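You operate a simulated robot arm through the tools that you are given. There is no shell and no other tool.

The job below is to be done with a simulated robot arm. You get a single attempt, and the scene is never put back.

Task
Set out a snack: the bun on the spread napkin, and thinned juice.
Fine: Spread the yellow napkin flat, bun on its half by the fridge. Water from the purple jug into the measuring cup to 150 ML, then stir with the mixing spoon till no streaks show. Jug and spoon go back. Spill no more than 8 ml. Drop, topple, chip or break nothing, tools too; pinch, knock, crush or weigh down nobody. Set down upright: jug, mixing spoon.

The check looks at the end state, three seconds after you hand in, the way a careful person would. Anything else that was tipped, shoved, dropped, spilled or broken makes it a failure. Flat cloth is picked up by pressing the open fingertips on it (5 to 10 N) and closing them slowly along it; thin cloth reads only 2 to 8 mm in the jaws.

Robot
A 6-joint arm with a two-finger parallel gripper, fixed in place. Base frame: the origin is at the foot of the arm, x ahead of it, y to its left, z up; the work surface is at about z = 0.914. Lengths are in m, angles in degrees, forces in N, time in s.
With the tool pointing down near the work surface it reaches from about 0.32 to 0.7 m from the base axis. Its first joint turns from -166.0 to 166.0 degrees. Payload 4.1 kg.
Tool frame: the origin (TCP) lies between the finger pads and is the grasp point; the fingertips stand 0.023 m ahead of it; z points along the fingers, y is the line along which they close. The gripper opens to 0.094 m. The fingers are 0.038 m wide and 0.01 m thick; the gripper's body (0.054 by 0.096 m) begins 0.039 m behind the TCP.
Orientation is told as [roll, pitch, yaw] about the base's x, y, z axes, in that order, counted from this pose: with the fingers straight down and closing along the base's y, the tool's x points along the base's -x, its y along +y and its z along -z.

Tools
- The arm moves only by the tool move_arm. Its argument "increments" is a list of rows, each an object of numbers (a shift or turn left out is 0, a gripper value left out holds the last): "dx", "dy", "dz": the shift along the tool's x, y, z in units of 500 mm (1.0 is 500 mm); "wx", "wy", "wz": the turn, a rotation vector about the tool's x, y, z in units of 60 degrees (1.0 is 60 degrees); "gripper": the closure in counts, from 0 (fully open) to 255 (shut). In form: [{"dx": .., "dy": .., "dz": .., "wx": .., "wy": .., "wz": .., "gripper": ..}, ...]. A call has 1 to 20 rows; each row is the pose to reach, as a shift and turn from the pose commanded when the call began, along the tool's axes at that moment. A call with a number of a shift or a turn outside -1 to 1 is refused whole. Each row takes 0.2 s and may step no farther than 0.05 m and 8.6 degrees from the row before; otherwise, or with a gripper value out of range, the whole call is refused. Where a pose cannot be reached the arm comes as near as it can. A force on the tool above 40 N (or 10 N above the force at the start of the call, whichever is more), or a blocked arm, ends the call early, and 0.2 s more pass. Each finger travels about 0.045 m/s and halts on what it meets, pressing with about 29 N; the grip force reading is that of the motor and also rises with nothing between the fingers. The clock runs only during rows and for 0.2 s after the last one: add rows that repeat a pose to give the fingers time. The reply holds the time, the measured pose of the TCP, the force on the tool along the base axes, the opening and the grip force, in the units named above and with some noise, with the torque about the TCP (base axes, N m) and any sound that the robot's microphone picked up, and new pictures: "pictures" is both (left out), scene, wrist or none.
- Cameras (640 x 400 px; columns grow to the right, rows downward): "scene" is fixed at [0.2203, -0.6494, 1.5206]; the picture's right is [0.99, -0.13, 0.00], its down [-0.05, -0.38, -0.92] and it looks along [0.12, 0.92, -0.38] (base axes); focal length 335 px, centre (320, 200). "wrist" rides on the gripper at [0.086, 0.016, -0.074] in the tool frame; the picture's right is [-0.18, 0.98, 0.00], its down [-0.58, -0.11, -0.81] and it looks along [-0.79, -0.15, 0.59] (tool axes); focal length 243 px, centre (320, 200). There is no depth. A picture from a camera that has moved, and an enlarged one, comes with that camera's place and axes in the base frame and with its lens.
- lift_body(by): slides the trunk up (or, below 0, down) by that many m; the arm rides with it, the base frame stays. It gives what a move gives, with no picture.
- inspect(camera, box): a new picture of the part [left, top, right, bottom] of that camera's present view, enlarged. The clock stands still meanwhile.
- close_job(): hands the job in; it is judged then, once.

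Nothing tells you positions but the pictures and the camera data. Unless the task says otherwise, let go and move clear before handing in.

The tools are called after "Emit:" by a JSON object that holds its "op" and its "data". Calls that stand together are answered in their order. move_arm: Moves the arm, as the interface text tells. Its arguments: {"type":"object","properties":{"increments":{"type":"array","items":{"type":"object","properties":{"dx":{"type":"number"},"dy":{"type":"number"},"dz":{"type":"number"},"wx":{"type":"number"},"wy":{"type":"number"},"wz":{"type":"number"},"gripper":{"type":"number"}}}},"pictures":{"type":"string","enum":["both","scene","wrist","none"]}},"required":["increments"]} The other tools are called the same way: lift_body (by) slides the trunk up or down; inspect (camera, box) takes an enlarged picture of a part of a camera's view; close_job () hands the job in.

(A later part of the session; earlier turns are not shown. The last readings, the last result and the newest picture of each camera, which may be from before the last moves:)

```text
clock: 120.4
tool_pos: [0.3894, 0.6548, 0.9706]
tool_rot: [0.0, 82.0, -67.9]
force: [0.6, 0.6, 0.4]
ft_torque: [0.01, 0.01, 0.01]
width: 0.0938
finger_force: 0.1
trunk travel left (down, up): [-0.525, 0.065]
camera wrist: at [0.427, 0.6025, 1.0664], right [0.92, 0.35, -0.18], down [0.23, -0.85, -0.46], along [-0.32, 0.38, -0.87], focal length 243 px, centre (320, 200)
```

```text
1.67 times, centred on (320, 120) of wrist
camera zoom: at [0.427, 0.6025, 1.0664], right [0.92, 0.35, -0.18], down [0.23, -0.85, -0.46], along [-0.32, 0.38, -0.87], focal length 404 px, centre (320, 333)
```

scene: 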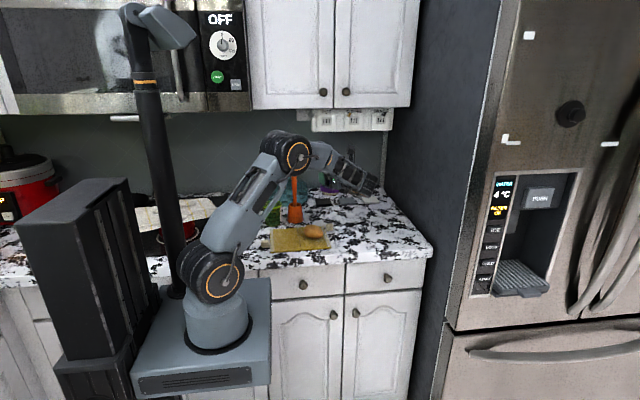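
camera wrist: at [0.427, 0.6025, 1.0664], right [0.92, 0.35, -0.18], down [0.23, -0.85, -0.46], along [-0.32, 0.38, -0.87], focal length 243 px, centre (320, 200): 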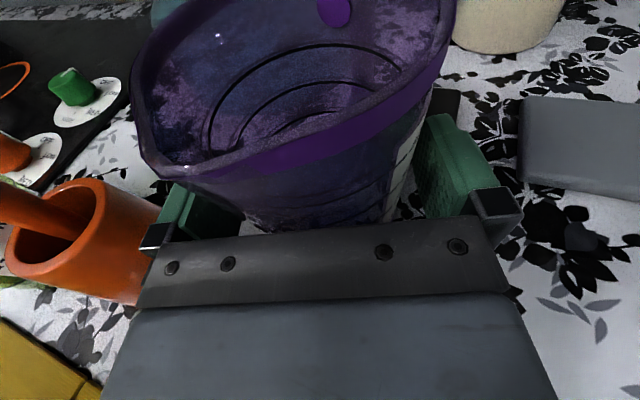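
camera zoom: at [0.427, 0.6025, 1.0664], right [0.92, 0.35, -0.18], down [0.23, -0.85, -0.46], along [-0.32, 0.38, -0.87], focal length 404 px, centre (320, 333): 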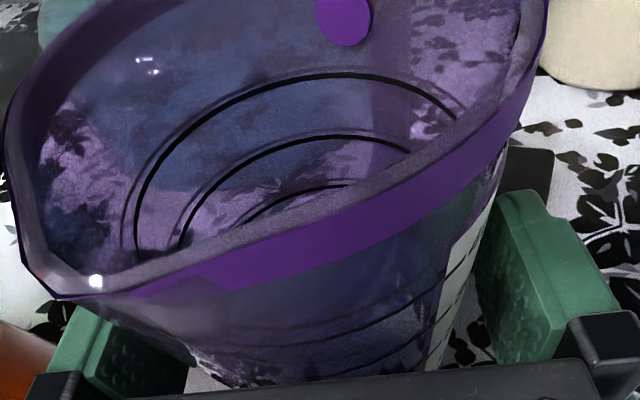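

The jug is released and standing. I'll back straight out, then rise.

Emit:
{"op": "move_arm", "data": {"increments": [{"dz": -0.02}, {"dz": -0.05}, {"dz": -0.09}, {"dz": -0.14}, {"dz": -0.18, "dx": 0.02}, {"dz": -0.23, "dx": 0.06}, {"dz": -0.28, "dx": 0.12}, {"dz": -0.32, "dx": 0.19}, {"dz": -0.34, "dx": 0.25}]}}

Emit:
{"op": "inspect", "data": {"camera": "scene", "box": [230, 150, 390, 260]}}

Emit:
{"op": "inspect", "data": {"camera": "wrist", "box": [0, 0, 480, 240]}}

```text
clock: 122.4
tool_pos: [0.4453, 0.5121, 1.1191]
tool_rot: [-0.2, 82.0, -67.9]
force: [-1.4, 0.1, -0.7]
ft_torque: [0.01, 0.0, 0.02]
width: 0.0939
finger_force: 0.1
trunk travel left (down, up): [-0.525, 0.065]
camera wrist: at [0.4833, 0.4609, 1.2151], right [0.92, 0.35, -0.18], down [0.23, -0.85, -0.46], along [-0.32, 0.38, -0.87], focal length 243 px, centre (320, 200)
```

scene: 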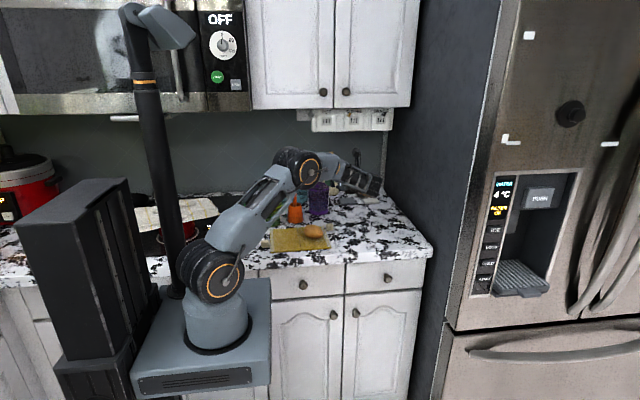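
wrist: 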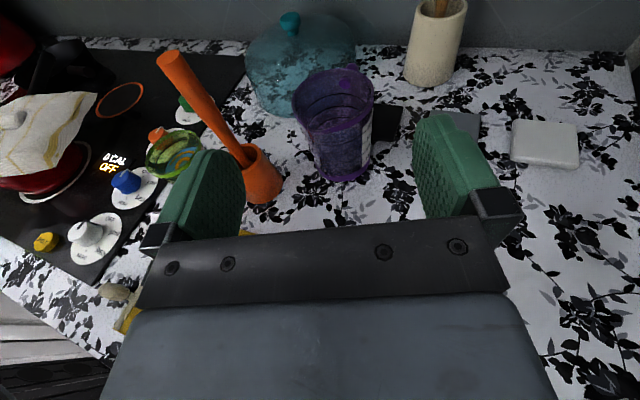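

```text
3.64 times, centred on (310, 205) of scene
camera zoom: at [0.2203, -0.6494, 1.5206], right [0.99, -0.13, 0.0], down [-0.05, -0.38, -0.92], along [0.12, 0.92, -0.38], focal length 1219 px, centre (356, 182)
```

zoom: 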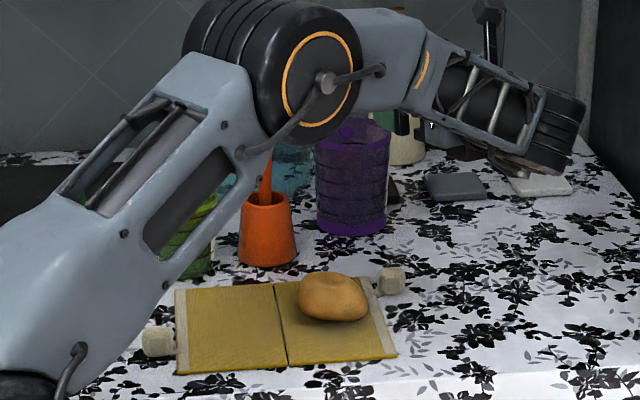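

```text
1.33 times, centred on (240, 120) of wrist
camera zoom: at [0.4833, 0.4609, 1.2151], right [0.92, 0.35, -0.18], down [0.23, -0.85, -0.46], along [-0.32, 0.38, -0.87], focal length 324 px, centre (427, 307)
```

zoom: 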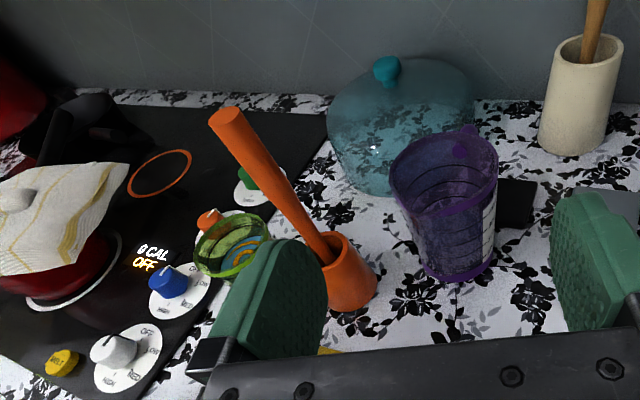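

The jug is back and upright. Now for the orange spoon, whose handle is about (0.276, 0.594) with its top near z = 1.12. I'll swing around to face it from the front.

Emit:
{"op": "move_arm", "data": {"increments": [{"dx": 0.0015, "dy": -0.0394, "dz": -0.0131, "wx": -0.0687, "wz": 0.0097, "gripper": 90}, {"dx": 0.003, "dy": -0.0787, "dz": -0.0263, "wx": -0.1375, "wz": 0.0193}, {"dx": 0.0045, "dy": -0.1181, "dz": -0.0394, "wx": -0.2062, "wz": 0.029}, {"dx": 0.006, "dy": -0.1575, "dz": -0.0525, "wx": -0.275, "wz": 0.0387}, {"dx": 0.0076, "dy": -0.1968, "dz": -0.0657, "wx": -0.3437, "wz": 0.0483}, {"dx": 0.0091, "dy": -0.2362, "dz": -0.0788, "wx": -0.4125, "wz": 0.058}], "pictures": "none"}}

Emit:
{"op": "move_arm", "data": {"increments": [{"dx": -0.0099, "dy": -0.0299, "dz": 0.0178, "wx": -0.0454, "wz": 0.0064}, {"dx": -0.0197, "dy": -0.0597, "dz": 0.0356, "wx": -0.0908, "wz": 0.0128}, {"dx": -0.0296, "dy": -0.0896, "dz": 0.0534, "wx": -0.1361, "wz": 0.0191}, {"dx": -0.0395, "dy": -0.1195, "dz": 0.0712, "wx": -0.1815, "wz": 0.0255}, {"dx": -0.0493, "dy": -0.1493, "dz": 0.089, "wx": -0.2269, "wz": 0.0319}, {"dx": -0.0592, "dy": -0.1792, "dz": 0.1068, "wx": -0.2723, "wz": 0.0383}, {"dx": -0.069, "dy": -0.209, "dz": 0.1246, "wx": -0.3176, "wz": 0.0446}, {"dx": -0.0789, "dy": -0.2389, "dz": 0.1424, "wx": -0.363, "wz": 0.051}]}}

Emit:
{"op": "inspect", "data": {"camera": "wrist", "box": [160, 0, 480, 240]}}

Emit:
{"op": "inspect", "data": {"camera": "scene", "box": [230, 160, 330, 230]}}

```text
clock: 123.8
tool_pos: [0.3515, 0.4345, 1.1302]
tool_rot: [0.0, 82.0, -92.8]
force: [-0.3, 0.3, 1.0]
ft_torque: [-0.01, 0.01, -0.01]
width: 0.061
finger_force: 0.1
trunk travel left (down, up): [-0.525, 0.065]
```

```text
clock: 125.6
tool_pos: [0.2803, 0.4799, 1.0977]
tool_rot: [-0.3, 82.0, -106.7]
force: [0.3, 0.3, -0.1]
ft_torque: [0.02, 0.01, 0.0]
width: 0.0608
finger_force: 0.0
out of reach, approached as far as the arm can: row 6, 7, 8
trunk travel left (down, up): [-0.525, 0.065]
camera wrist: at [0.2779, 0.4152, 1.1936], right [0.94, -0.3, -0.18], down [-0.35, -0.81, -0.46], along [-0.01, 0.5, -0.87], focal length 243 px, centre (320, 200)
```

scene: 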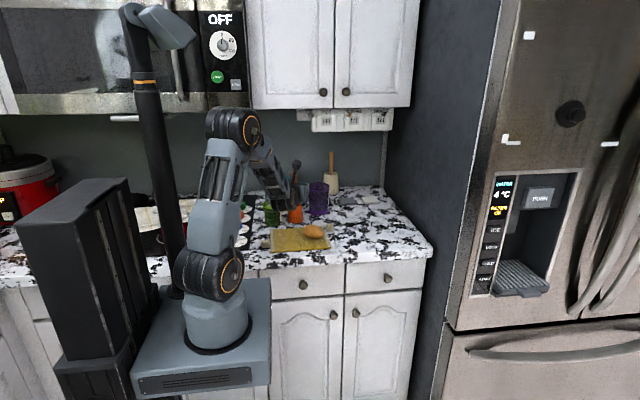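
wrist: 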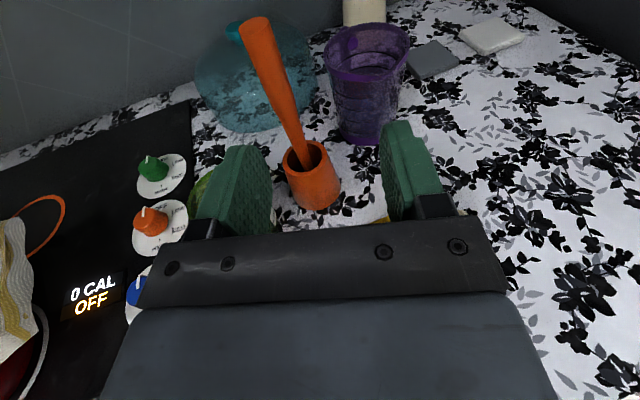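

```text
1.67 times, centred on (320, 120) of wrist
camera zoom: at [0.2779, 0.4152, 1.1936], right [0.94, -0.3, -0.18], down [-0.35, -0.81, -0.46], along [-0.01, 0.5, -0.87], focal length 404 px, centre (320, 333)
```

zoom: 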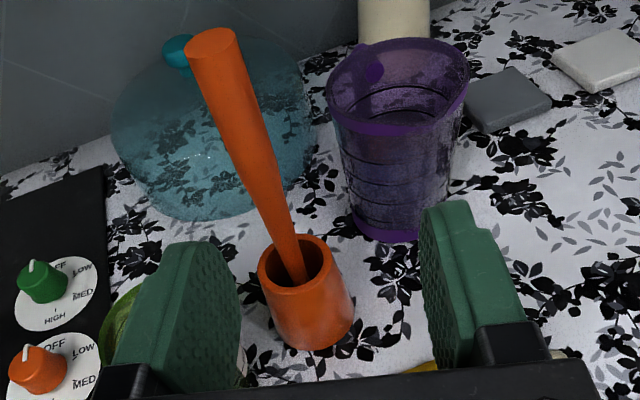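

```text
5.71 times, centred on (280, 195) of scene
camera zoom: at [0.2203, -0.6494, 1.5206], right [0.99, -0.13, 0.0], down [-0.05, -0.38, -0.92], along [0.12, 0.92, -0.38], focal length 1916 px, centre (549, 229)
```

zoom: 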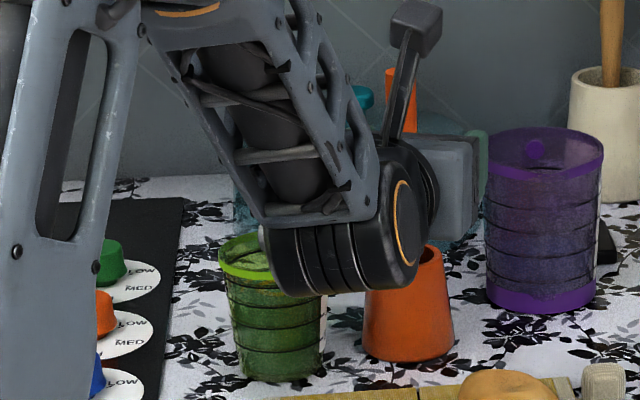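

The posture has a limit when the tool turns too far left. I'll turn the tool back to face roughly +y, which still reaches both the spoon and the cup.

Emit:
{"op": "move_arm", "data": {"increments": [{"wx": 0.0825, "wz": -0.0116}, {"wx": 0.165, "wz": -0.0232}, {"wx": 0.2475, "wz": -0.0348}, {"wx": 0.33, "wz": -0.0463}], "pictures": "none"}}

Emit:
{"op": "inspect", "data": {"camera": "wrist", "box": [160, 0, 480, 240]}}

Emit:
{"op": "inspect", "data": {"camera": "scene", "box": [250, 160, 330, 230]}}

```text
clock: 126.6
tool_pos: [0.28, 0.4795, 1.0987]
tool_rot: [-0.2, 82.0, -86.6]
force: [0.7, -0.2, 0.1]
ft_torque: [0.01, 0.0, 0.0]
width: 0.0608
finger_force: 0.0
trunk travel left (down, up): [-0.525, 0.065]
```

```text
1.67 times, centred on (320, 120) of wrist
camera zoom: at [0.2991, 0.4181, 1.1937], right [0.98, 0.04, -0.18], down [-0.05, -0.88, -0.46], along [-0.18, 0.47, -0.87], focal length 404 px, centre (320, 333)
```

zoom: 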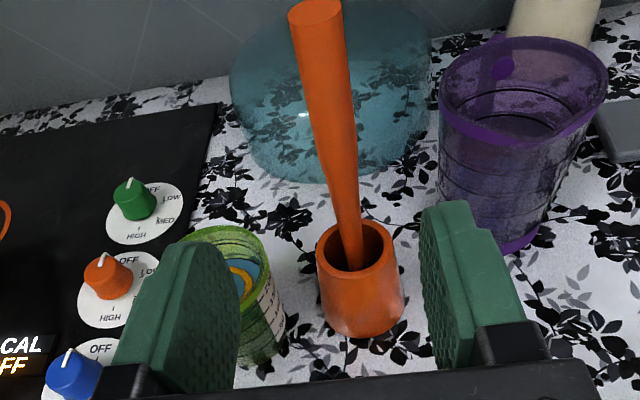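

```text
5.71 times, centred on (290, 195) of scene
camera zoom: at [0.2203, -0.6494, 1.5206], right [0.99, -0.13, 0.0], down [-0.05, -0.38, -0.92], along [0.12, 0.92, -0.38], focal length 1916 px, centre (491, 229)
```

zoom: 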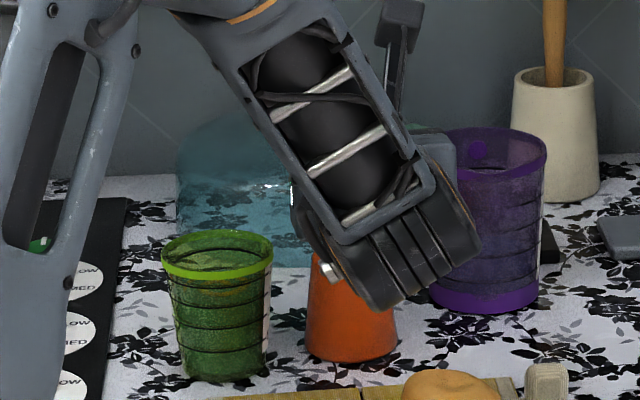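

The handle is at x ≈ 0.2775, y ≈ 0.59, nearly vertical. I'll move in around it at z ≈ 1.07.

Emit:
{"op": "move_arm", "data": {"increments": [{"dx": -0.006, "dy": 0.002, "dz": 0.038}, {"dx": -0.011, "dy": 0.004, "dz": 0.076}, {"dx": -0.016, "dy": 0.006, "dz": 0.114}, {"dx": -0.02, "dy": 0.008, "dz": 0.15}, {"dx": -0.02, "dy": 0.008, "dz": 0.15}], "pictures": "wrist"}}

Emit:
{"op": "inspect", "data": {"camera": "wrist", "box": [160, 0, 480, 240]}}

```text
clock: 127.8
tool_pos: [0.2802, 0.5532, 1.076]
tool_rot: [-0.1, 82.0, -86.6]
force: [-1.0, -0.4, 0.7]
ft_torque: [-0.02, 0.01, 0.0]
width: 0.0608
finger_force: 0.2
trunk travel left (down, up): [-0.525, 0.065]
camera wrist: at [0.2988, 0.4913, 1.1721], right [0.98, 0.03, -0.18], down [-0.06, -0.88, -0.46], along [-0.18, 0.47, -0.87], focal length 243 px, centre (320, 200)
```

wrist: 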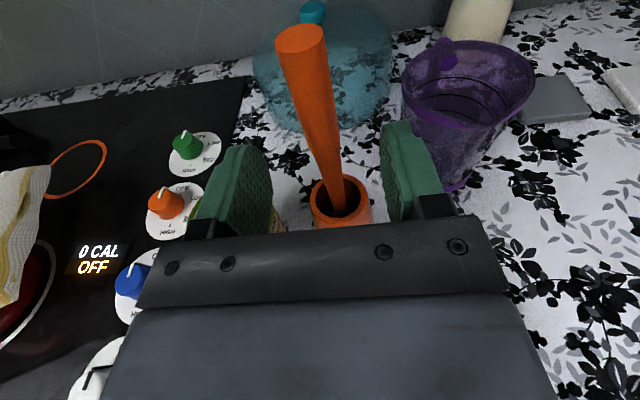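

```text
1.67 times, centred on (320, 120) of wrist
camera zoom: at [0.2988, 0.4913, 1.1721], right [0.98, 0.03, -0.18], down [-0.06, -0.88, -0.46], along [-0.18, 0.47, -0.87], focal length 404 px, centre (320, 333)
```

zoom: 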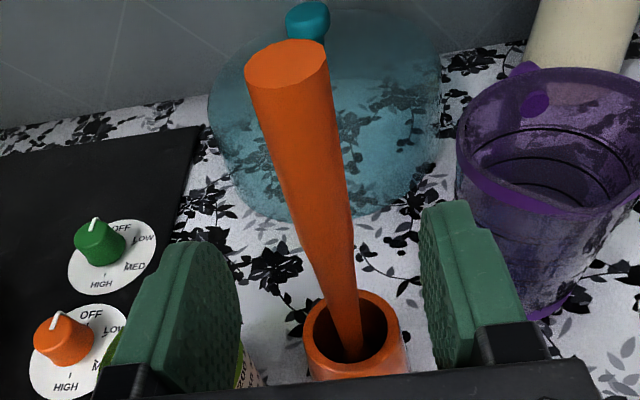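

Emit:
{"op": "move_arm", "data": {"increments": [{"dx": 0.001, "dy": 0.001, "dz": 0.03}, {"dx": 0.002, "dy": 0.002, "dz": 0.055}, {"dx": 0.002, "dy": 0.002, "dz": 0.0713}, {"dx": 0.002, "dy": 0.002, "dz": 0.0713}], "pictures": "none"}}

Emit:
{"op": "inspect", "data": {"camera": "wrist", "box": [160, 0, 480, 240]}}

```text
clock: 128.8
tool_pos: [0.2774, 0.5866, 1.073]
tool_rot: [-0.3, 82.0, -86.8]
force: [0.4, -0.1, 0.1]
ft_torque: [-0.04, 0.0, -0.03]
width: 0.0606
finger_force: 0.0
trunk travel left (down, up): [-0.525, 0.065]
```

```text
1.67 times, centred on (320, 120) of wrist
camera zoom: at [0.297, 0.5251, 1.1692], right [0.98, 0.03, -0.18], down [-0.06, -0.88, -0.46], along [-0.18, 0.47, -0.87], focal length 404 px, centre (320, 333)
```

zoom: 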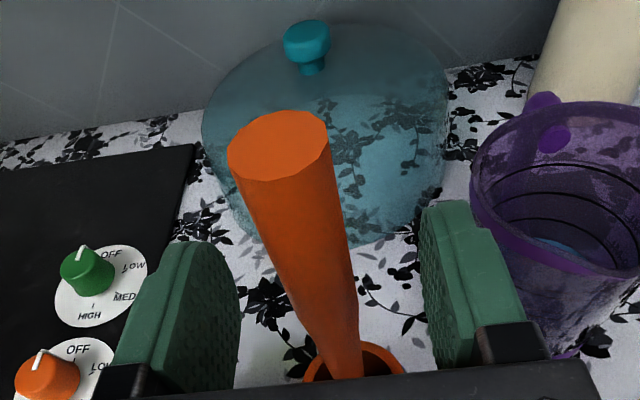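

The handle is between the pads. Closing on it.

Emit:
{"op": "move_arm", "data": {"increments": [{"gripper": 130}, {"gripper": 160}, {"gripper": 180}, {"gripper": 195}, {"gripper": 205}, {"gripper": 215}, {"gripper": 225}, {"gripper": 230}, {"gripper": 230}], "pictures": "none"}}

Emit:
{"op": "inspect", "data": {"camera": "wrist", "box": [160, 0, 480, 240]}}

Emit:
{"op": "inspect", "data": {"camera": "scene", "box": [250, 160, 330, 230]}}

```text
clock: 130.8
tool_pos: [0.278, 0.5864, 1.0727]
tool_rot: [-0.2, 81.9, -86.6]
force: [0.2, 0.1, -0.6]
ft_torque: [0.0, 0.01, 0.01]
width: 0.0195
finger_force: 29.0
trunk travel left (down, up): [-0.525, 0.065]
```

```text
1.67 times, centred on (320, 120) of wrist
camera zoom: at [0.297, 0.5249, 1.1693], right [0.98, 0.03, -0.18], down [-0.06, -0.88, -0.46], along [-0.18, 0.47, -0.87], focal length 404 px, centre (320, 333)
```

zoom: 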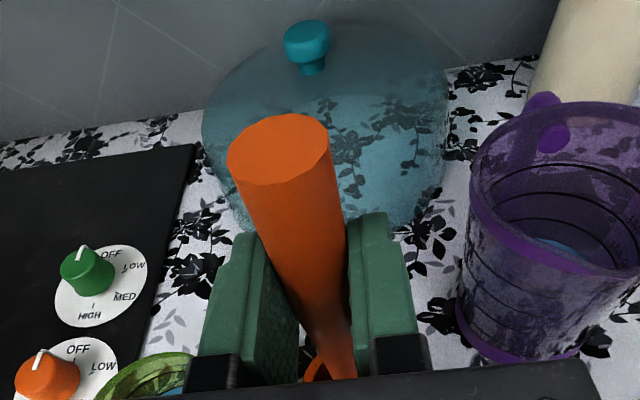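

```text
5.71 times, centred on (290, 195) of scene
camera zoom: at [0.2203, -0.6494, 1.5206], right [0.99, -0.13, 0.0], down [-0.05, -0.38, -0.92], along [0.12, 0.92, -0.38], focal length 1916 px, centre (491, 229)
```

zoom: 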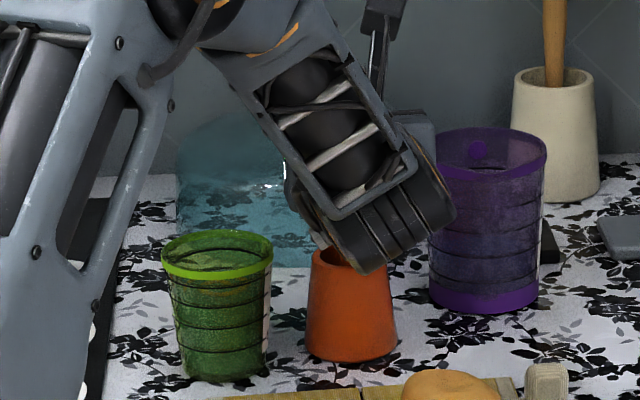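

Gripped at 19.5 mm. I'll lift a little and check that only the spoon rises.

Emit:
{"op": "move_arm", "data": {"increments": [{"dx": 0.015, "dz": -0.0021}, {"dx": 0.03, "dz": -0.0042}, {"dx": 0.045, "dz": -0.0063}, {"dx": 0.06, "dz": -0.0084}, {"dx": 0.06, "dz": -0.0084}], "pictures": "none"}}

Emit:
{"op": "inspect", "data": {"camera": "scene", "box": [250, 160, 330, 230]}}

```text
clock: 132.0
tool_pos: [0.278, 0.5864, 1.1043]
tool_rot: [-0.1, 82.0, -86.7]
force: [0.4, 0.0, -0.5]
ft_torque: [0.0, -0.02, 0.03]
width: 0.0196
finger_force: 28.7
trunk travel left (down, up): [-0.525, 0.065]
```

```text
5.71 times, centred on (290, 195) of scene
camera zoom: at [0.2203, -0.6494, 1.5206], right [0.99, -0.13, 0.0], down [-0.05, -0.38, -0.92], along [0.12, 0.92, -0.38], focal length 1916 px, centre (491, 229)
```

zoom: 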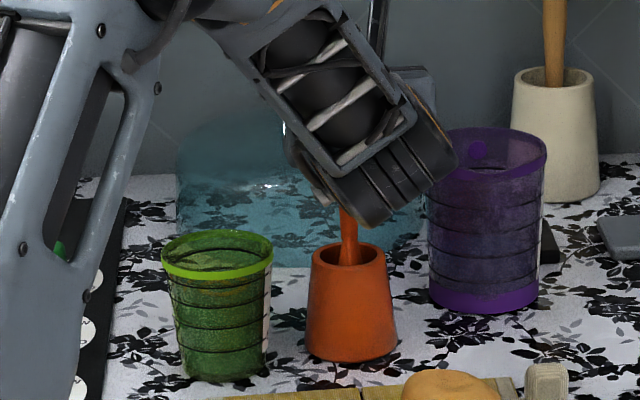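

The holder stays put. I'll continue lifting to clear it and see the spoon's head.

Emit:
{"op": "move_arm", "data": {"increments": [{"dx": 0.03, "dz": -0.0042}, {"dx": 0.06, "dz": -0.0084}, {"dx": 0.09, "dz": -0.0126}, {"dx": 0.12, "dz": -0.0168}, {"dx": 0.15, "dz": -0.0211}, {"dx": 0.18, "dz": -0.0253}, {"dx": 0.18, "dz": -0.0253}]}}

Emit:
{"op": "inspect", "data": {"camera": "scene", "box": [250, 140, 330, 230]}}

Emit:
{"op": "inspect", "data": {"camera": "wrist", "box": [160, 0, 480, 260]}}

```text
clock: 133.6
tool_pos: [0.2778, 0.5865, 1.1953]
tool_rot: [-0.3, 81.9, -86.7]
force: [0.0, 0.1, 0.1]
ft_torque: [0.05, -0.02, 0.0]
width: 0.0194
finger_force: 29.1
trunk travel left (down, up): [-0.525, 0.065]
camera wrist: at [0.2977, 0.5258, 1.291], right [0.98, 0.03, -0.18], down [-0.06, -0.88, -0.46], along [-0.18, 0.47, -0.87], focal length 243 px, centre (320, 200)
```

scene: 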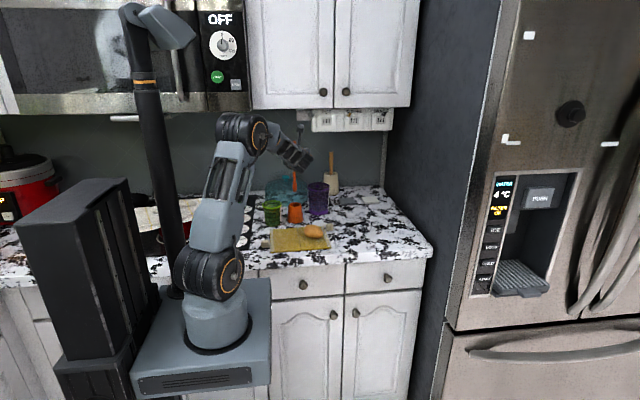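
wrist: 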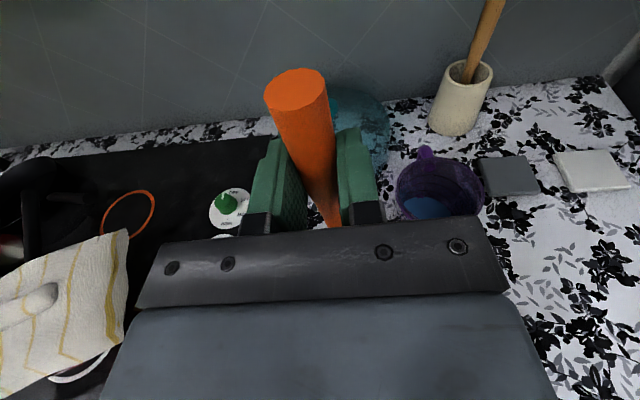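

```text
4.44 times, centred on (290, 185) of scene
camera zoom: at [0.2203, -0.6494, 1.5206], right [0.99, -0.13, 0.0], down [-0.05, -0.38, -0.92], along [0.12, 0.92, -0.38], focal length 1490 px, centre (453, 267)
```

zoom: 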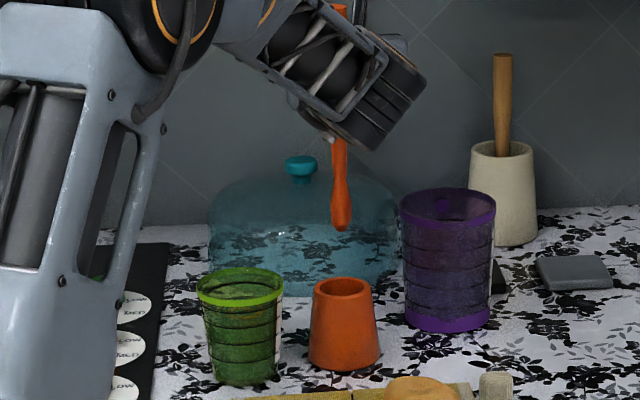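

```text
1.54 times, centred on (320, 130) of wrist
camera zoom: at [0.2977, 0.5258, 1.291], right [0.98, 0.03, -0.18], down [-0.06, -0.88, -0.46], along [-0.18, 0.47, -0.87], focal length 373 px, centre (320, 308)
```

zoom: 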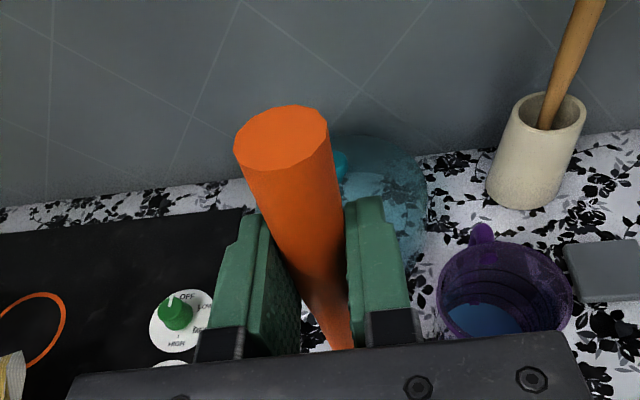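

Emit:
{"op": "inspect", "data": {"camera": "scene", "box": [284, 168, 306, 198]}}

Emit:
{"op": "inspect", "data": {"camera": "scene", "box": [256, 198, 306, 232]}}

```text
13.33 times, centred on (295, 183) of scene
camera zoom: at [0.2203, -0.6494, 1.5206], right [0.99, -0.13, 0.0], down [-0.05, -0.38, -0.92], along [0.12, 0.92, -0.38], focal length 4470 px, centre (653, 427)
```

zoom: 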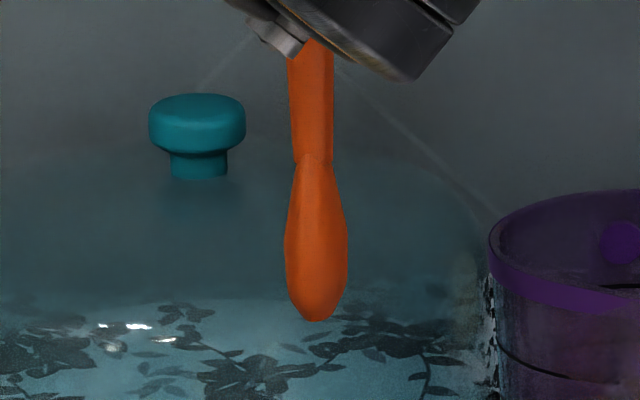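

```text
11.76 times, centred on (281, 215) of scene
camera zoom: at [0.2203, -0.6494, 1.5206], right [0.99, -0.13, 0.0], down [-0.05, -0.38, -0.92], along [0.12, 0.92, -0.38], focal length 3944 px, centre (779, 24)
```

zoom: 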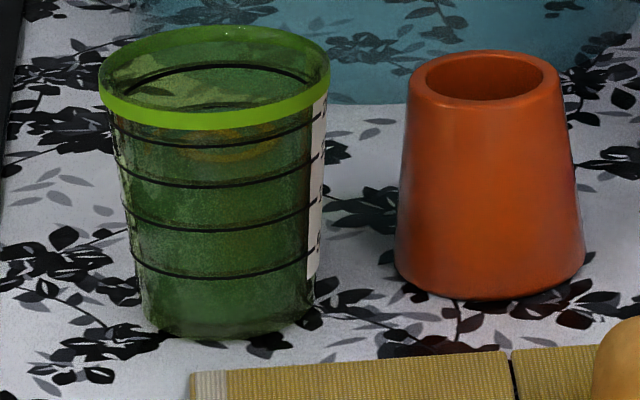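

It is clearly a spoon, with a head about 18 mm wide, and its tip is 155 mm below the grip. I'll carry it over the centre of the cup.

Emit:
{"op": "move_arm", "data": {"increments": [{"dx": -0.0005, "dy": -0.02, "dz": -0.0029}, {"dx": -0.0012, "dy": -0.055, "dz": -0.0078}, {"dx": -0.002, "dy": -0.095, "dz": -0.0135}, {"dx": -0.0028, "dy": -0.135, "dz": -0.0192}, {"dx": -0.0034, "dy": -0.165, "dz": -0.0235}, {"dx": -0.0037, "dy": -0.1834, "dz": -0.0261}, {"dx": -0.0037, "dy": -0.1834, "dz": -0.0261}]}}

Emit:
{"op": "inspect", "data": {"camera": "scene", "box": [240, 160, 310, 232]}}

Emit:
{"op": "inspect", "data": {"camera": "wrist", "box": [160, 60, 480, 260]}}

```text
clock: 135.2
tool_pos: [0.1855, 0.5676, 1.1958]
tool_rot: [-0.3, 82.0, -86.7]
force: [-0.1, -0.2, -0.4]
ft_torque: [-0.02, -0.01, 0.01]
width: 0.0194
finger_force: 29.2
trunk travel left (down, up): [-0.525, 0.065]
camera wrist: at [0.2059, 0.506, 1.2909], right [0.98, 0.03, -0.18], down [-0.06, -0.88, -0.46], along [-0.18, 0.47, -0.87], focal length 243 px, centre (320, 200)
```

scene: 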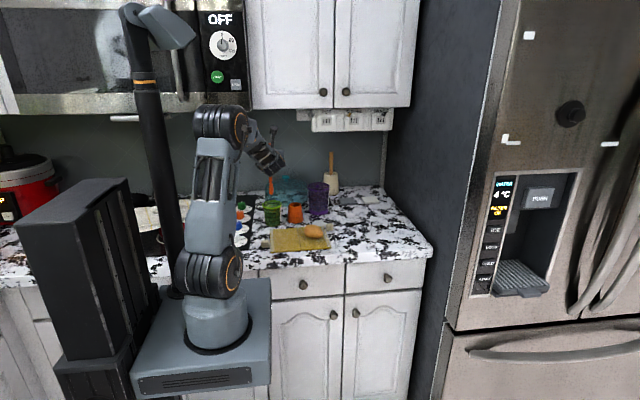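
wrist: 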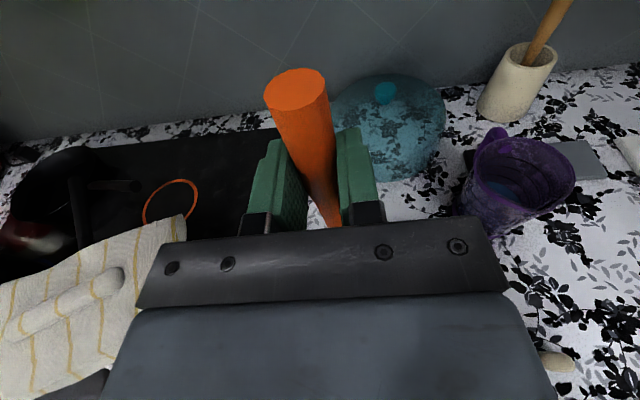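

```text
5.56 times, centred on (275, 196) of scene
camera zoom: at [0.2203, -0.6494, 1.5206], right [0.99, -0.13, 0.0], down [-0.05, -0.38, -0.92], along [0.12, 0.92, -0.38], focal length 1862 px, centre (570, 222)
```

zoom: 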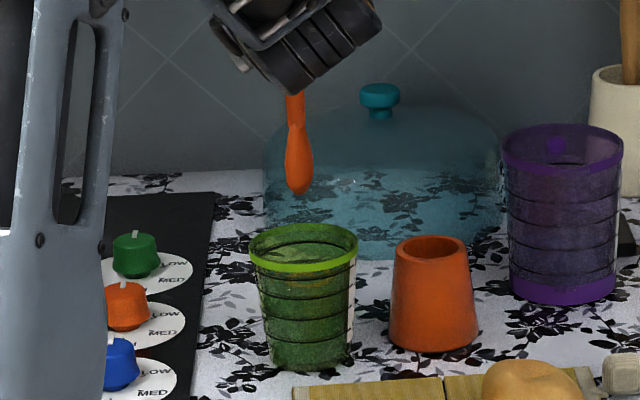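

```text
2.00 times, centred on (320, 160) of wrist
camera zoom: at [0.2059, 0.506, 1.2909], right [0.98, 0.03, -0.18], down [-0.06, -0.88, -0.46], along [-0.18, 0.47, -0.87], focal length 485 px, centre (320, 280)
```

zoom: 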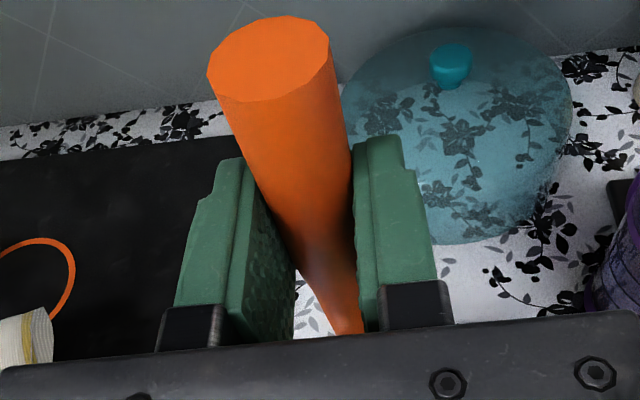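

The spoon tip is right above the cup's axis. I'll lower it into the cup, slowly.

Emit:
{"op": "move_arm", "data": {"increments": [{"dx": -0.03, "dz": 0.0042}, {"dx": -0.07, "dz": 0.0098}, {"dx": -0.11, "dz": 0.0154}, {"dx": -0.14, "dz": 0.0196}, {"dx": -0.165, "dz": 0.0231}, {"dx": -0.185, "dz": 0.0259}, {"dx": -0.2, "dz": 0.028}, {"dx": -0.21, "dz": 0.0294}, {"dx": -0.21, "dz": 0.0294}], "pictures": "none"}}

Emit:
{"op": "inspect", "data": {"camera": "scene", "box": [250, 180, 300, 232]}}

Emit:
{"op": "inspect", "data": {"camera": "wrist", "box": [160, 60, 480, 260]}}

```text
clock: 137.2
tool_pos: [0.1869, 0.5664, 1.0906]
tool_rot: [-0.1, 82.0, -86.7]
force: [0.2, -0.3, 0.0]
ft_torque: [0.0, 0.02, 0.0]
width: 0.0193
finger_force: 29.0
trunk travel left (down, up): [-0.525, 0.065]
```

```text
7.69 times, centred on (275, 206) of scene
camera zoom: at [0.2203, -0.6494, 1.5206], right [0.99, -0.13, 0.0], down [-0.05, -0.38, -0.92], along [0.12, 0.92, -0.38], focal length 2578 px, centre (666, 154)
```

zoom: 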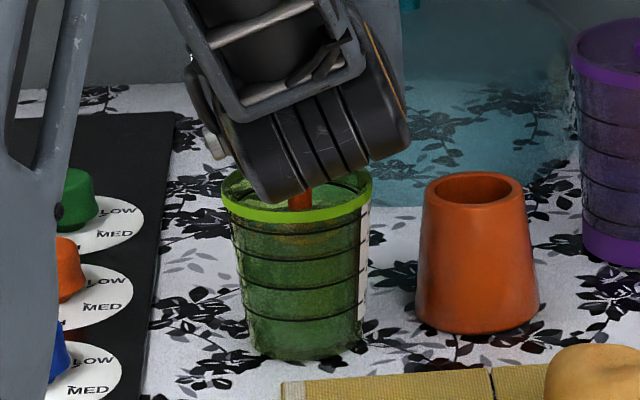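

```text
2.00 times, centred on (320, 160) of wrist
camera zoom: at [0.2068, 0.506, 1.1863], right [0.98, 0.03, -0.18], down [-0.06, -0.88, -0.46], along [-0.18, 0.47, -0.87], focal length 485 px, centre (320, 280)
```

zoom: 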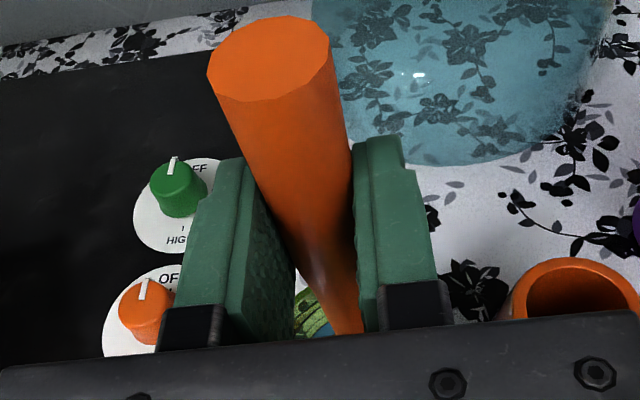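

The tip is in the liquid, about 2 cm above the cup's floor. I'll stir in small 12 mm circles.

Emit:
{"op": "move_arm", "data": {"increments": [{"dx": -0.005, "dy": 0.012, "dz": 0.0}, {"dx": -0.0101, "dy": 0.024, "dz": 0.0}, {"dx": -0.0077, "dy": 0.0179, "dz": 0.0172}, {"dx": -0.0066, "dy": 0.0014, "dz": 0.0251}, {"dx": -0.0074, "dy": -0.016, "dz": 0.0192}, {"dx": -0.0097, "dy": -0.024, "dz": 0.0028}, {"dx": -0.0121, "dy": -0.0179, "dz": -0.0144}, {"dx": -0.0132, "dy": -0.0014, "dz": -0.0223}, {"dx": -0.0124, "dy": 0.016, "dz": -0.0164}, {"dx": -0.0101, "dy": 0.024, "dz": 0.0}, {"dx": -0.0077, "dy": 0.0179, "dz": 0.0172}, {"dx": -0.0066, "dy": 0.0014, "dz": 0.0251}, {"dx": -0.0074, "dy": -0.016, "dz": 0.0192}, {"dx": -0.0097, "dy": -0.024, "dz": 0.0028}, {"dx": -0.0121, "dy": -0.0179, "dz": -0.0144}, {"dx": -0.0132, "dy": -0.0014, "dz": -0.0223}, {"dx": -0.0124, "dy": 0.016, "dz": -0.0164}, {"dx": -0.0101, "dy": 0.024, "dz": 0.0}, {"dx": -0.0099, "dy": 0.0, "dz": 0.0014}], "pictures": "none"}}

Emit:
{"op": "inspect", "data": {"camera": "scene", "box": [256, 190, 292, 230]}}

Emit:
{"op": "inspect", "data": {"camera": "wrist", "box": [260, 180, 380, 240]}}

```text
clock: 141.2
tool_pos: [0.1873, 0.5684, 1.0843]
tool_rot: [-0.1, 81.9, -86.6]
force: [0.3, -0.4, -0.7]
ft_torque: [-0.03, 0.04, -0.02]
width: 0.0194
finger_force: 28.6
trunk travel left (down, up): [-0.525, 0.065]
```

```text
10.00 times, centred on (274, 210) of scene
camera zoom: at [0.2203, -0.6494, 1.5206], right [0.99, -0.13, 0.0], down [-0.05, -0.38, -0.92], along [0.12, 0.92, -0.38], focal length 3352 px, centre (780, 100)
```

zoom: 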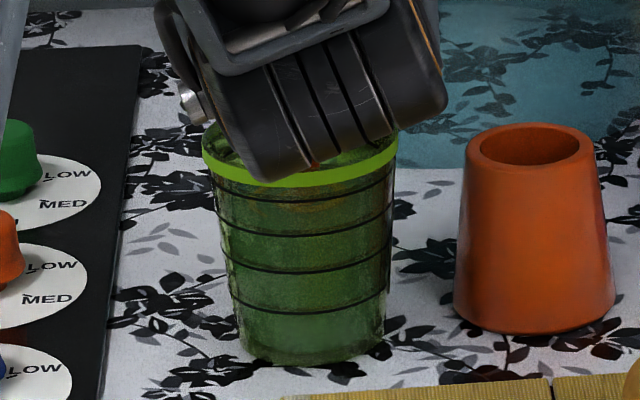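

```text
5.33 times, centred on (320, 210) of wrist
camera zoom: at [0.2065, 0.5075, 1.1792], right [0.98, 0.03, -0.18], down [-0.06, -0.88, -0.46], along [-0.18, 0.47, -0.87], focal length 1294 px, centre (320, 147)
```

zoom: 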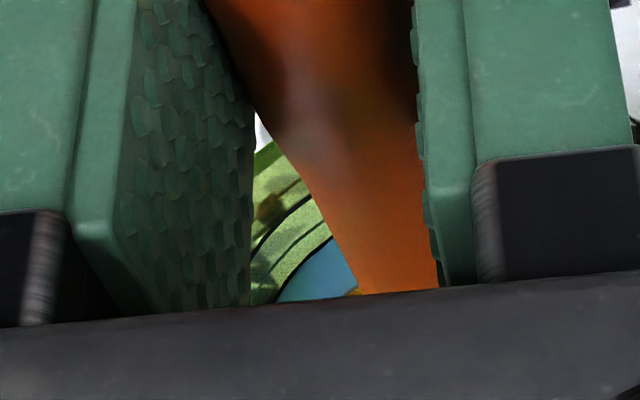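

Emit:
{"op": "move_arm", "data": {"increments": [{"dx": 0.0, "dy": 0.015, "dz": 0.0}, {"dx": -0.0002, "dy": 0.0279, "dz": -0.0016}, {"dx": 0.0033, "dy": 0.0154, "dz": 0.0231}, {"dx": 0.0035, "dy": -0.0126, "dz": 0.0247}, {"dx": 0.0002, "dy": -0.0279, "dz": 0.0016}, {"dx": -0.0033, "dy": -0.0154, "dz": -0.0231}, {"dx": -0.0035, "dy": 0.0126, "dz": -0.0247}, {"dx": -0.0002, "dy": 0.0279, "dz": -0.0016}, {"dx": 0.0033, "dy": 0.0154, "dz": 0.0231}, {"dx": 0.0035, "dy": -0.0126, "dz": 0.0247}, {"dx": 0.0002, "dy": -0.0279, "dz": 0.0016}, {"dx": -0.0033, "dy": -0.0154, "dz": -0.0231}, {"dx": -0.0035, "dy": 0.0126, "dz": -0.0247}, {"dx": -0.0002, "dy": 0.0279, "dz": -0.0016}, {"dx": 0.0033, "dy": 0.0154, "dz": 0.0231}, {"dx": 0.0035, "dy": -0.0126, "dz": 0.0247}, {"dx": 0.0002, "dy": -0.0279, "dz": 0.0016}, {"dx": -0.0033, "dy": -0.0154, "dz": -0.0231}, {"dx": 0.0, "dy": 0.0, "dz": 0.0}], "pictures": "none"}}

Emit:
{"op": "inspect", "data": {"camera": "wrist", "box": [260, 180, 380, 240]}}

Emit:
{"op": "inspect", "data": {"camera": "scene", "box": [260, 196, 288, 226]}}

```text
clock: 145.2
tool_pos: [0.1867, 0.5684, 1.0821]
tool_rot: [-0.3, 82.0, -86.8]
force: [0.1, 0.7, 0.0]
ft_torque: [0.01, 0.02, 0.0]
width: 0.0194
finger_force: 29.3
trunk travel left (down, up): [-0.525, 0.065]
```

```text
5.33 times, centred on (320, 210) of wrist
camera zoom: at [0.2051, 0.5077, 1.1784], right [0.98, 0.03, -0.18], down [-0.06, -0.88, -0.46], along [-0.18, 0.47, -0.87], focal length 1294 px, centre (320, 147)
```

zoom: 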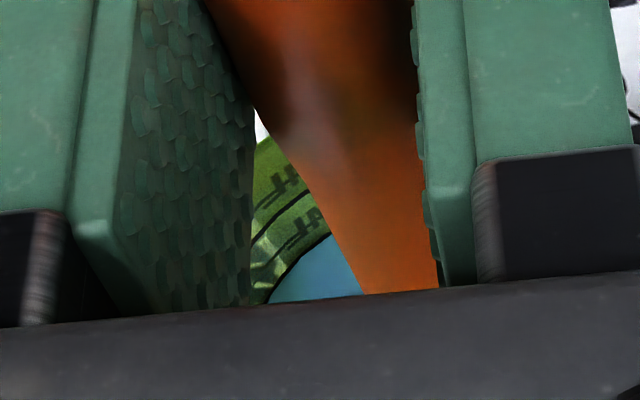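

```text
13.33 times, centred on (274, 211) of scene
camera zoom: at [0.2203, -0.6494, 1.5206], right [0.99, -0.13, 0.0], down [-0.05, -0.38, -0.92], along [0.12, 0.92, -0.38], focal length 4470 px, centre (933, 53)
```

zoom: 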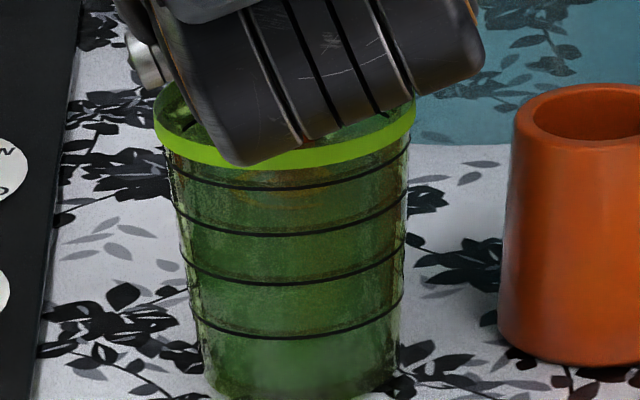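

The label has turned, so the spoon is brushing the cup wall and slowly rotating it. I should stir with smaller circles. First I'll raise the spoon slowly inside the cup to look at the streaks.

Emit:
{"op": "move_arm", "data": {"increments": [{"dx": 0.02, "dz": -0.0028}, {"dx": 0.045, "dz": -0.0063}, {"dx": 0.07, "dz": -0.0098}, {"dx": 0.095, "dz": -0.0133}, {"dx": 0.12, "dz": -0.0168}, {"dx": 0.135, "dz": -0.0189}, {"dx": 0.135, "dz": -0.0189}], "pictures": "none"}}

Emit:
{"op": "inspect", "data": {"camera": "scene", "box": [256, 190, 292, 230]}}

Emit:
{"op": "inspect", "data": {"camera": "wrist", "box": [260, 160, 380, 240]}}

```text
clock: 146.8
tool_pos: [0.1876, 0.5684, 1.1501]
tool_rot: [-0.2, 82.1, -86.7]
force: [0.0, -0.9, 0.3]
ft_torque: [0.01, 0.01, 0.01]
width: 0.0195
finger_force: 29.6
trunk travel left (down, up): [-0.525, 0.065]
```

```text
10.00 times, centred on (274, 210) of scene
camera zoom: at [0.2203, -0.6494, 1.5206], right [0.99, -0.13, 0.0], down [-0.05, -0.38, -0.92], along [0.12, 0.92, -0.38], focal length 3352 px, centre (780, 100)
```

zoom: 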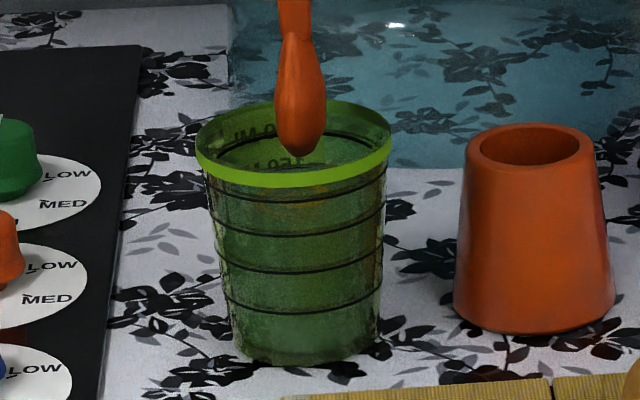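

```text
5.00 times, centred on (320, 200) of wrist
camera zoom: at [0.2066, 0.5059, 1.246], right [0.98, 0.03, -0.18], down [-0.06, -0.88, -0.46], along [-0.18, 0.47, -0.87], focal length 1213 px, centre (320, 200)
```

zoom: 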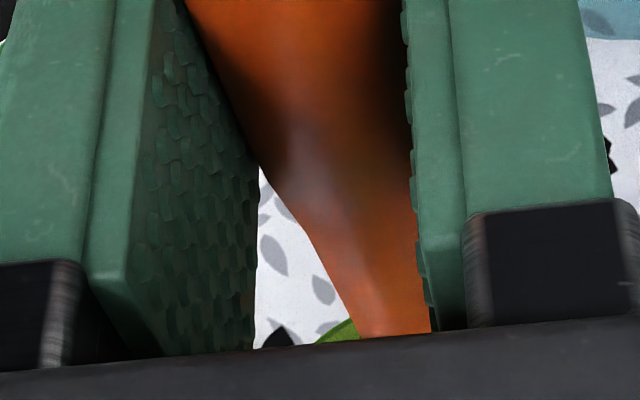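

The cup is only turned about its axis, with its position within about 2 mm. I'll recentre the spoon on the cup, lower it again and stir with smaller circles.

Emit:
{"op": "move_arm", "data": {"increments": [{"dx": 0.0014, "dy": -0.0064, "dz": 0.0103}, {"dx": -0.03, "dy": -0.0064, "dz": 0.0147}, {"dx": -0.06, "dy": -0.0064, "dz": 0.0189}, {"dx": -0.09, "dy": -0.0064, "dz": 0.0231}, {"dx": -0.1114, "dy": -0.0064, "dz": 0.0261}, {"dx": -0.1214, "dy": -0.0064, "dz": 0.0275}, {"dx": -0.1214, "dy": -0.0064, "dz": 0.0275}], "pictures": "none"}}

Emit:
{"op": "move_arm", "data": {"increments": [{"dx": -0.0001, "dy": 0.008, "dz": -0.0005}, {"dx": -0.0001, "dy": 0.016, "dz": -0.0009}, {"dx": 0.0019, "dy": 0.0088, "dz": 0.0132}, {"dx": 0.002, "dy": -0.0072, "dz": 0.0141}, {"dx": 0.0001, "dy": -0.016, "dz": 0.0009}, {"dx": -0.0019, "dy": -0.0088, "dz": -0.0132}, {"dx": -0.002, "dy": 0.0072, "dz": -0.0141}, {"dx": -0.0001, "dy": 0.016, "dz": -0.0009}, {"dx": 0.0019, "dy": 0.0088, "dz": 0.0132}, {"dx": 0.002, "dy": -0.0072, "dz": 0.0141}, {"dx": 0.0001, "dy": -0.016, "dz": 0.0009}, {"dx": -0.0019, "dy": -0.0088, "dz": -0.0132}, {"dx": -0.002, "dy": 0.0072, "dz": -0.0141}, {"dx": -0.0001, "dy": 0.016, "dz": -0.0009}, {"dx": 0.0019, "dy": 0.0088, "dz": 0.0132}, {"dx": 0.002, "dy": -0.0072, "dz": 0.0141}, {"dx": 0.0001, "dy": -0.016, "dz": 0.0009}, {"dx": -0.0019, "dy": -0.0088, "dz": -0.0132}, {"dx": 0.0, "dy": 0.0, "dz": 0.0}], "pictures": "none"}}

Emit:
{"op": "inspect", "data": {"camera": "scene", "box": [256, 190, 292, 230]}}

Emit:
{"op": "inspect", "data": {"camera": "wrist", "box": [280, 180, 360, 230]}}

```text
clock: 148.4
tool_pos: [0.1837, 0.5739, 1.0895]
tool_rot: [-0.1, 82.0, -86.6]
force: [0.0, -0.6, -0.6]
ft_torque: [0.0, -0.01, 0.01]
width: 0.0194
finger_force: 28.7
trunk travel left (down, up): [-0.525, 0.065]
```

```text
clock: 152.4
tool_pos: [0.184, 0.5727, 1.0888]
tool_rot: [-0.1, 82.0, -86.5]
force: [0.0, 0.1, 0.6]
ft_torque: [0.01, 0.01, -0.01]
width: 0.019
finger_force: 29.1
trunk travel left (down, up): [-0.525, 0.065]
```

```text
10.00 times, centred on (274, 210) of scene
camera zoom: at [0.2203, -0.6494, 1.5206], right [0.99, -0.13, 0.0], down [-0.05, -0.38, -0.92], along [0.12, 0.92, -0.38], focal length 3352 px, centre (780, 100)
```

zoom: 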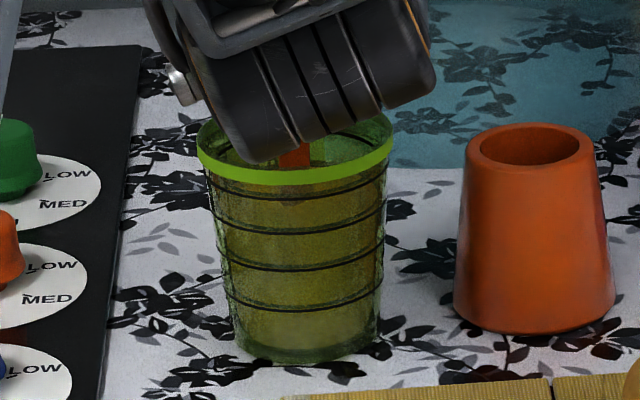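

```text
8.00 times, centred on (320, 205) of wrist
camera zoom: at [0.2028, 0.5116, 1.1846], right [0.98, 0.03, -0.18], down [-0.06, -0.88, -0.46], along [-0.18, 0.47, -0.87], focal length 1941 px, centre (320, 160)
```

zoom: 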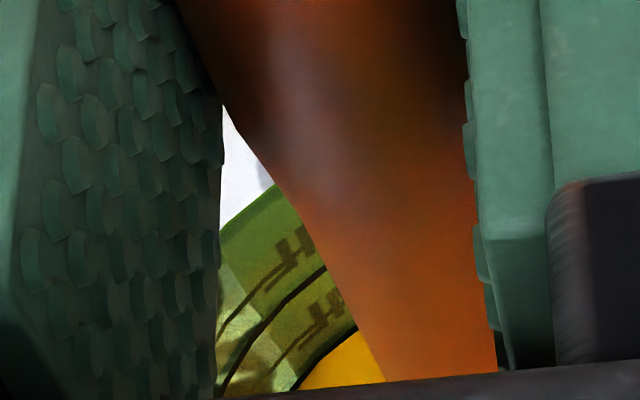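

The liquid has turned a uniform yellow, so it is mixed. I'll raise the spoon inside the cup and let it drip for a couple of seconds.

Emit:
{"op": "move_arm", "data": {"increments": [{"dx": 0.02, "dz": -0.0028}, {"dx": 0.045, "dz": -0.0063}, {"dx": 0.07, "dz": -0.0098}, {"dx": 0.095, "dz": -0.0133}, {"dx": 0.12, "dz": -0.0168}, {"dx": 0.12, "dz": -0.0168}, {"dx": 0.12, "dz": -0.0168}, {"dx": 0.12, "dz": -0.0168}, {"dx": 0.12, "dz": -0.0168}, {"dx": 0.12, "dz": -0.0168}, {"dx": 0.12, "dz": -0.0168}, {"dx": 0.12, "dz": -0.0168}, {"dx": 0.12, "dz": -0.0168}, {"dx": 0.12, "dz": -0.0168}, {"dx": 0.12, "dz": -0.0168}, {"dx": 0.12, "dz": -0.0168}, {"dx": 0.12, "dz": -0.0168}, {"dx": 0.12, "dz": -0.0168}, {"dx": 0.12, "dz": -0.0168}], "pictures": "none"}}

Emit:
{"op": "inspect", "data": {"camera": "scene", "box": [256, 190, 292, 230]}}

```text
clock: 156.4
tool_pos: [0.1844, 0.5722, 1.1498]
tool_rot: [-0.3, 82.0, -86.7]
force: [0.0, -1.0, -0.2]
ft_torque: [-0.01, -0.02, 0.03]
width: 0.0196
finger_force: 29.1
trunk travel left (down, up): [-0.525, 0.065]
```

```text
10.00 times, centred on (274, 210) of scene
camera zoom: at [0.2203, -0.6494, 1.5206], right [0.99, -0.13, 0.0], down [-0.05, -0.38, -0.92], along [0.12, 0.92, -0.38], focal length 3352 px, centre (780, 100)
```

zoom: 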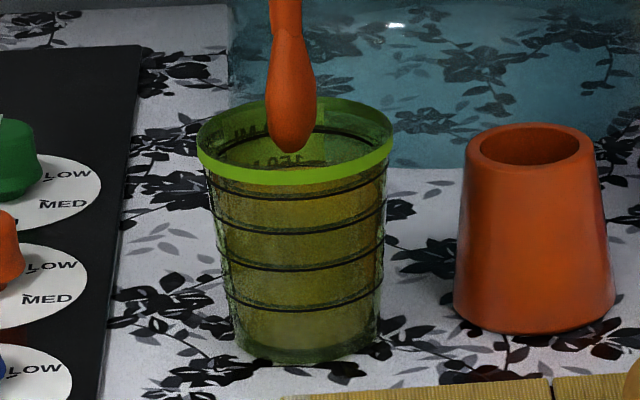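

Emit:
{"op": "move_arm", "data": {"increments": [{"dx": 0.02, "dz": -0.0028}, {"dx": 0.05, "dz": -0.007}, {"dx": 0.08, "dz": -0.0112}, {"dx": 0.095, "dz": -0.0133}, {"dx": 0.095, "dz": -0.0133}, {"dx": 0.095, "dz": -0.0133}, {"dx": 0.095, "dz": -0.0133}, {"dx": 0.095, "dz": -0.0133}, {"dx": 0.095, "dz": -0.0133}, {"dx": 0.095, "dz": -0.0133}, {"dx": 0.095, "dz": -0.0133}, {"dx": 0.095, "dz": -0.0133}], "pictures": "none"}}

Emit:
{"op": "inspect", "data": {"camera": "scene", "box": [256, 180, 306, 230]}}

```text
clock: 159.0
tool_pos: [0.1834, 0.5722, 1.1969]
tool_rot: [-0.2, 82.0, -86.8]
force: [0.7, 0.3, 0.1]
ft_torque: [0.0, 0.01, 0.01]
width: 0.0191
finger_force: 28.6
trunk travel left (down, up): [-0.525, 0.065]
```

```text
8.00 times, centred on (281, 205) of scene
camera zoom: at [0.2203, -0.6494, 1.5206], right [0.99, -0.13, 0.0], down [-0.05, -0.38, -0.92], along [0.12, 0.92, -0.38], focal length 2682 px, centre (632, 160)
```

zoom: 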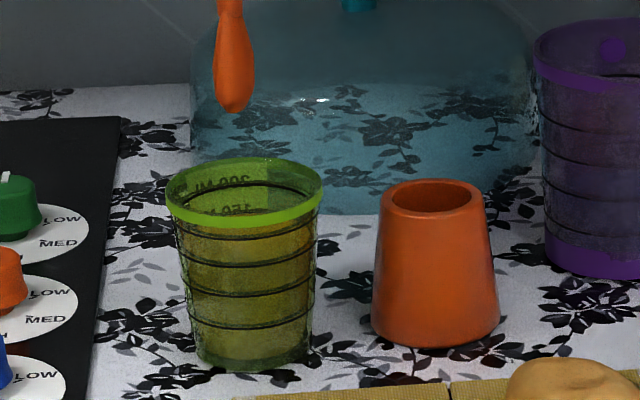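

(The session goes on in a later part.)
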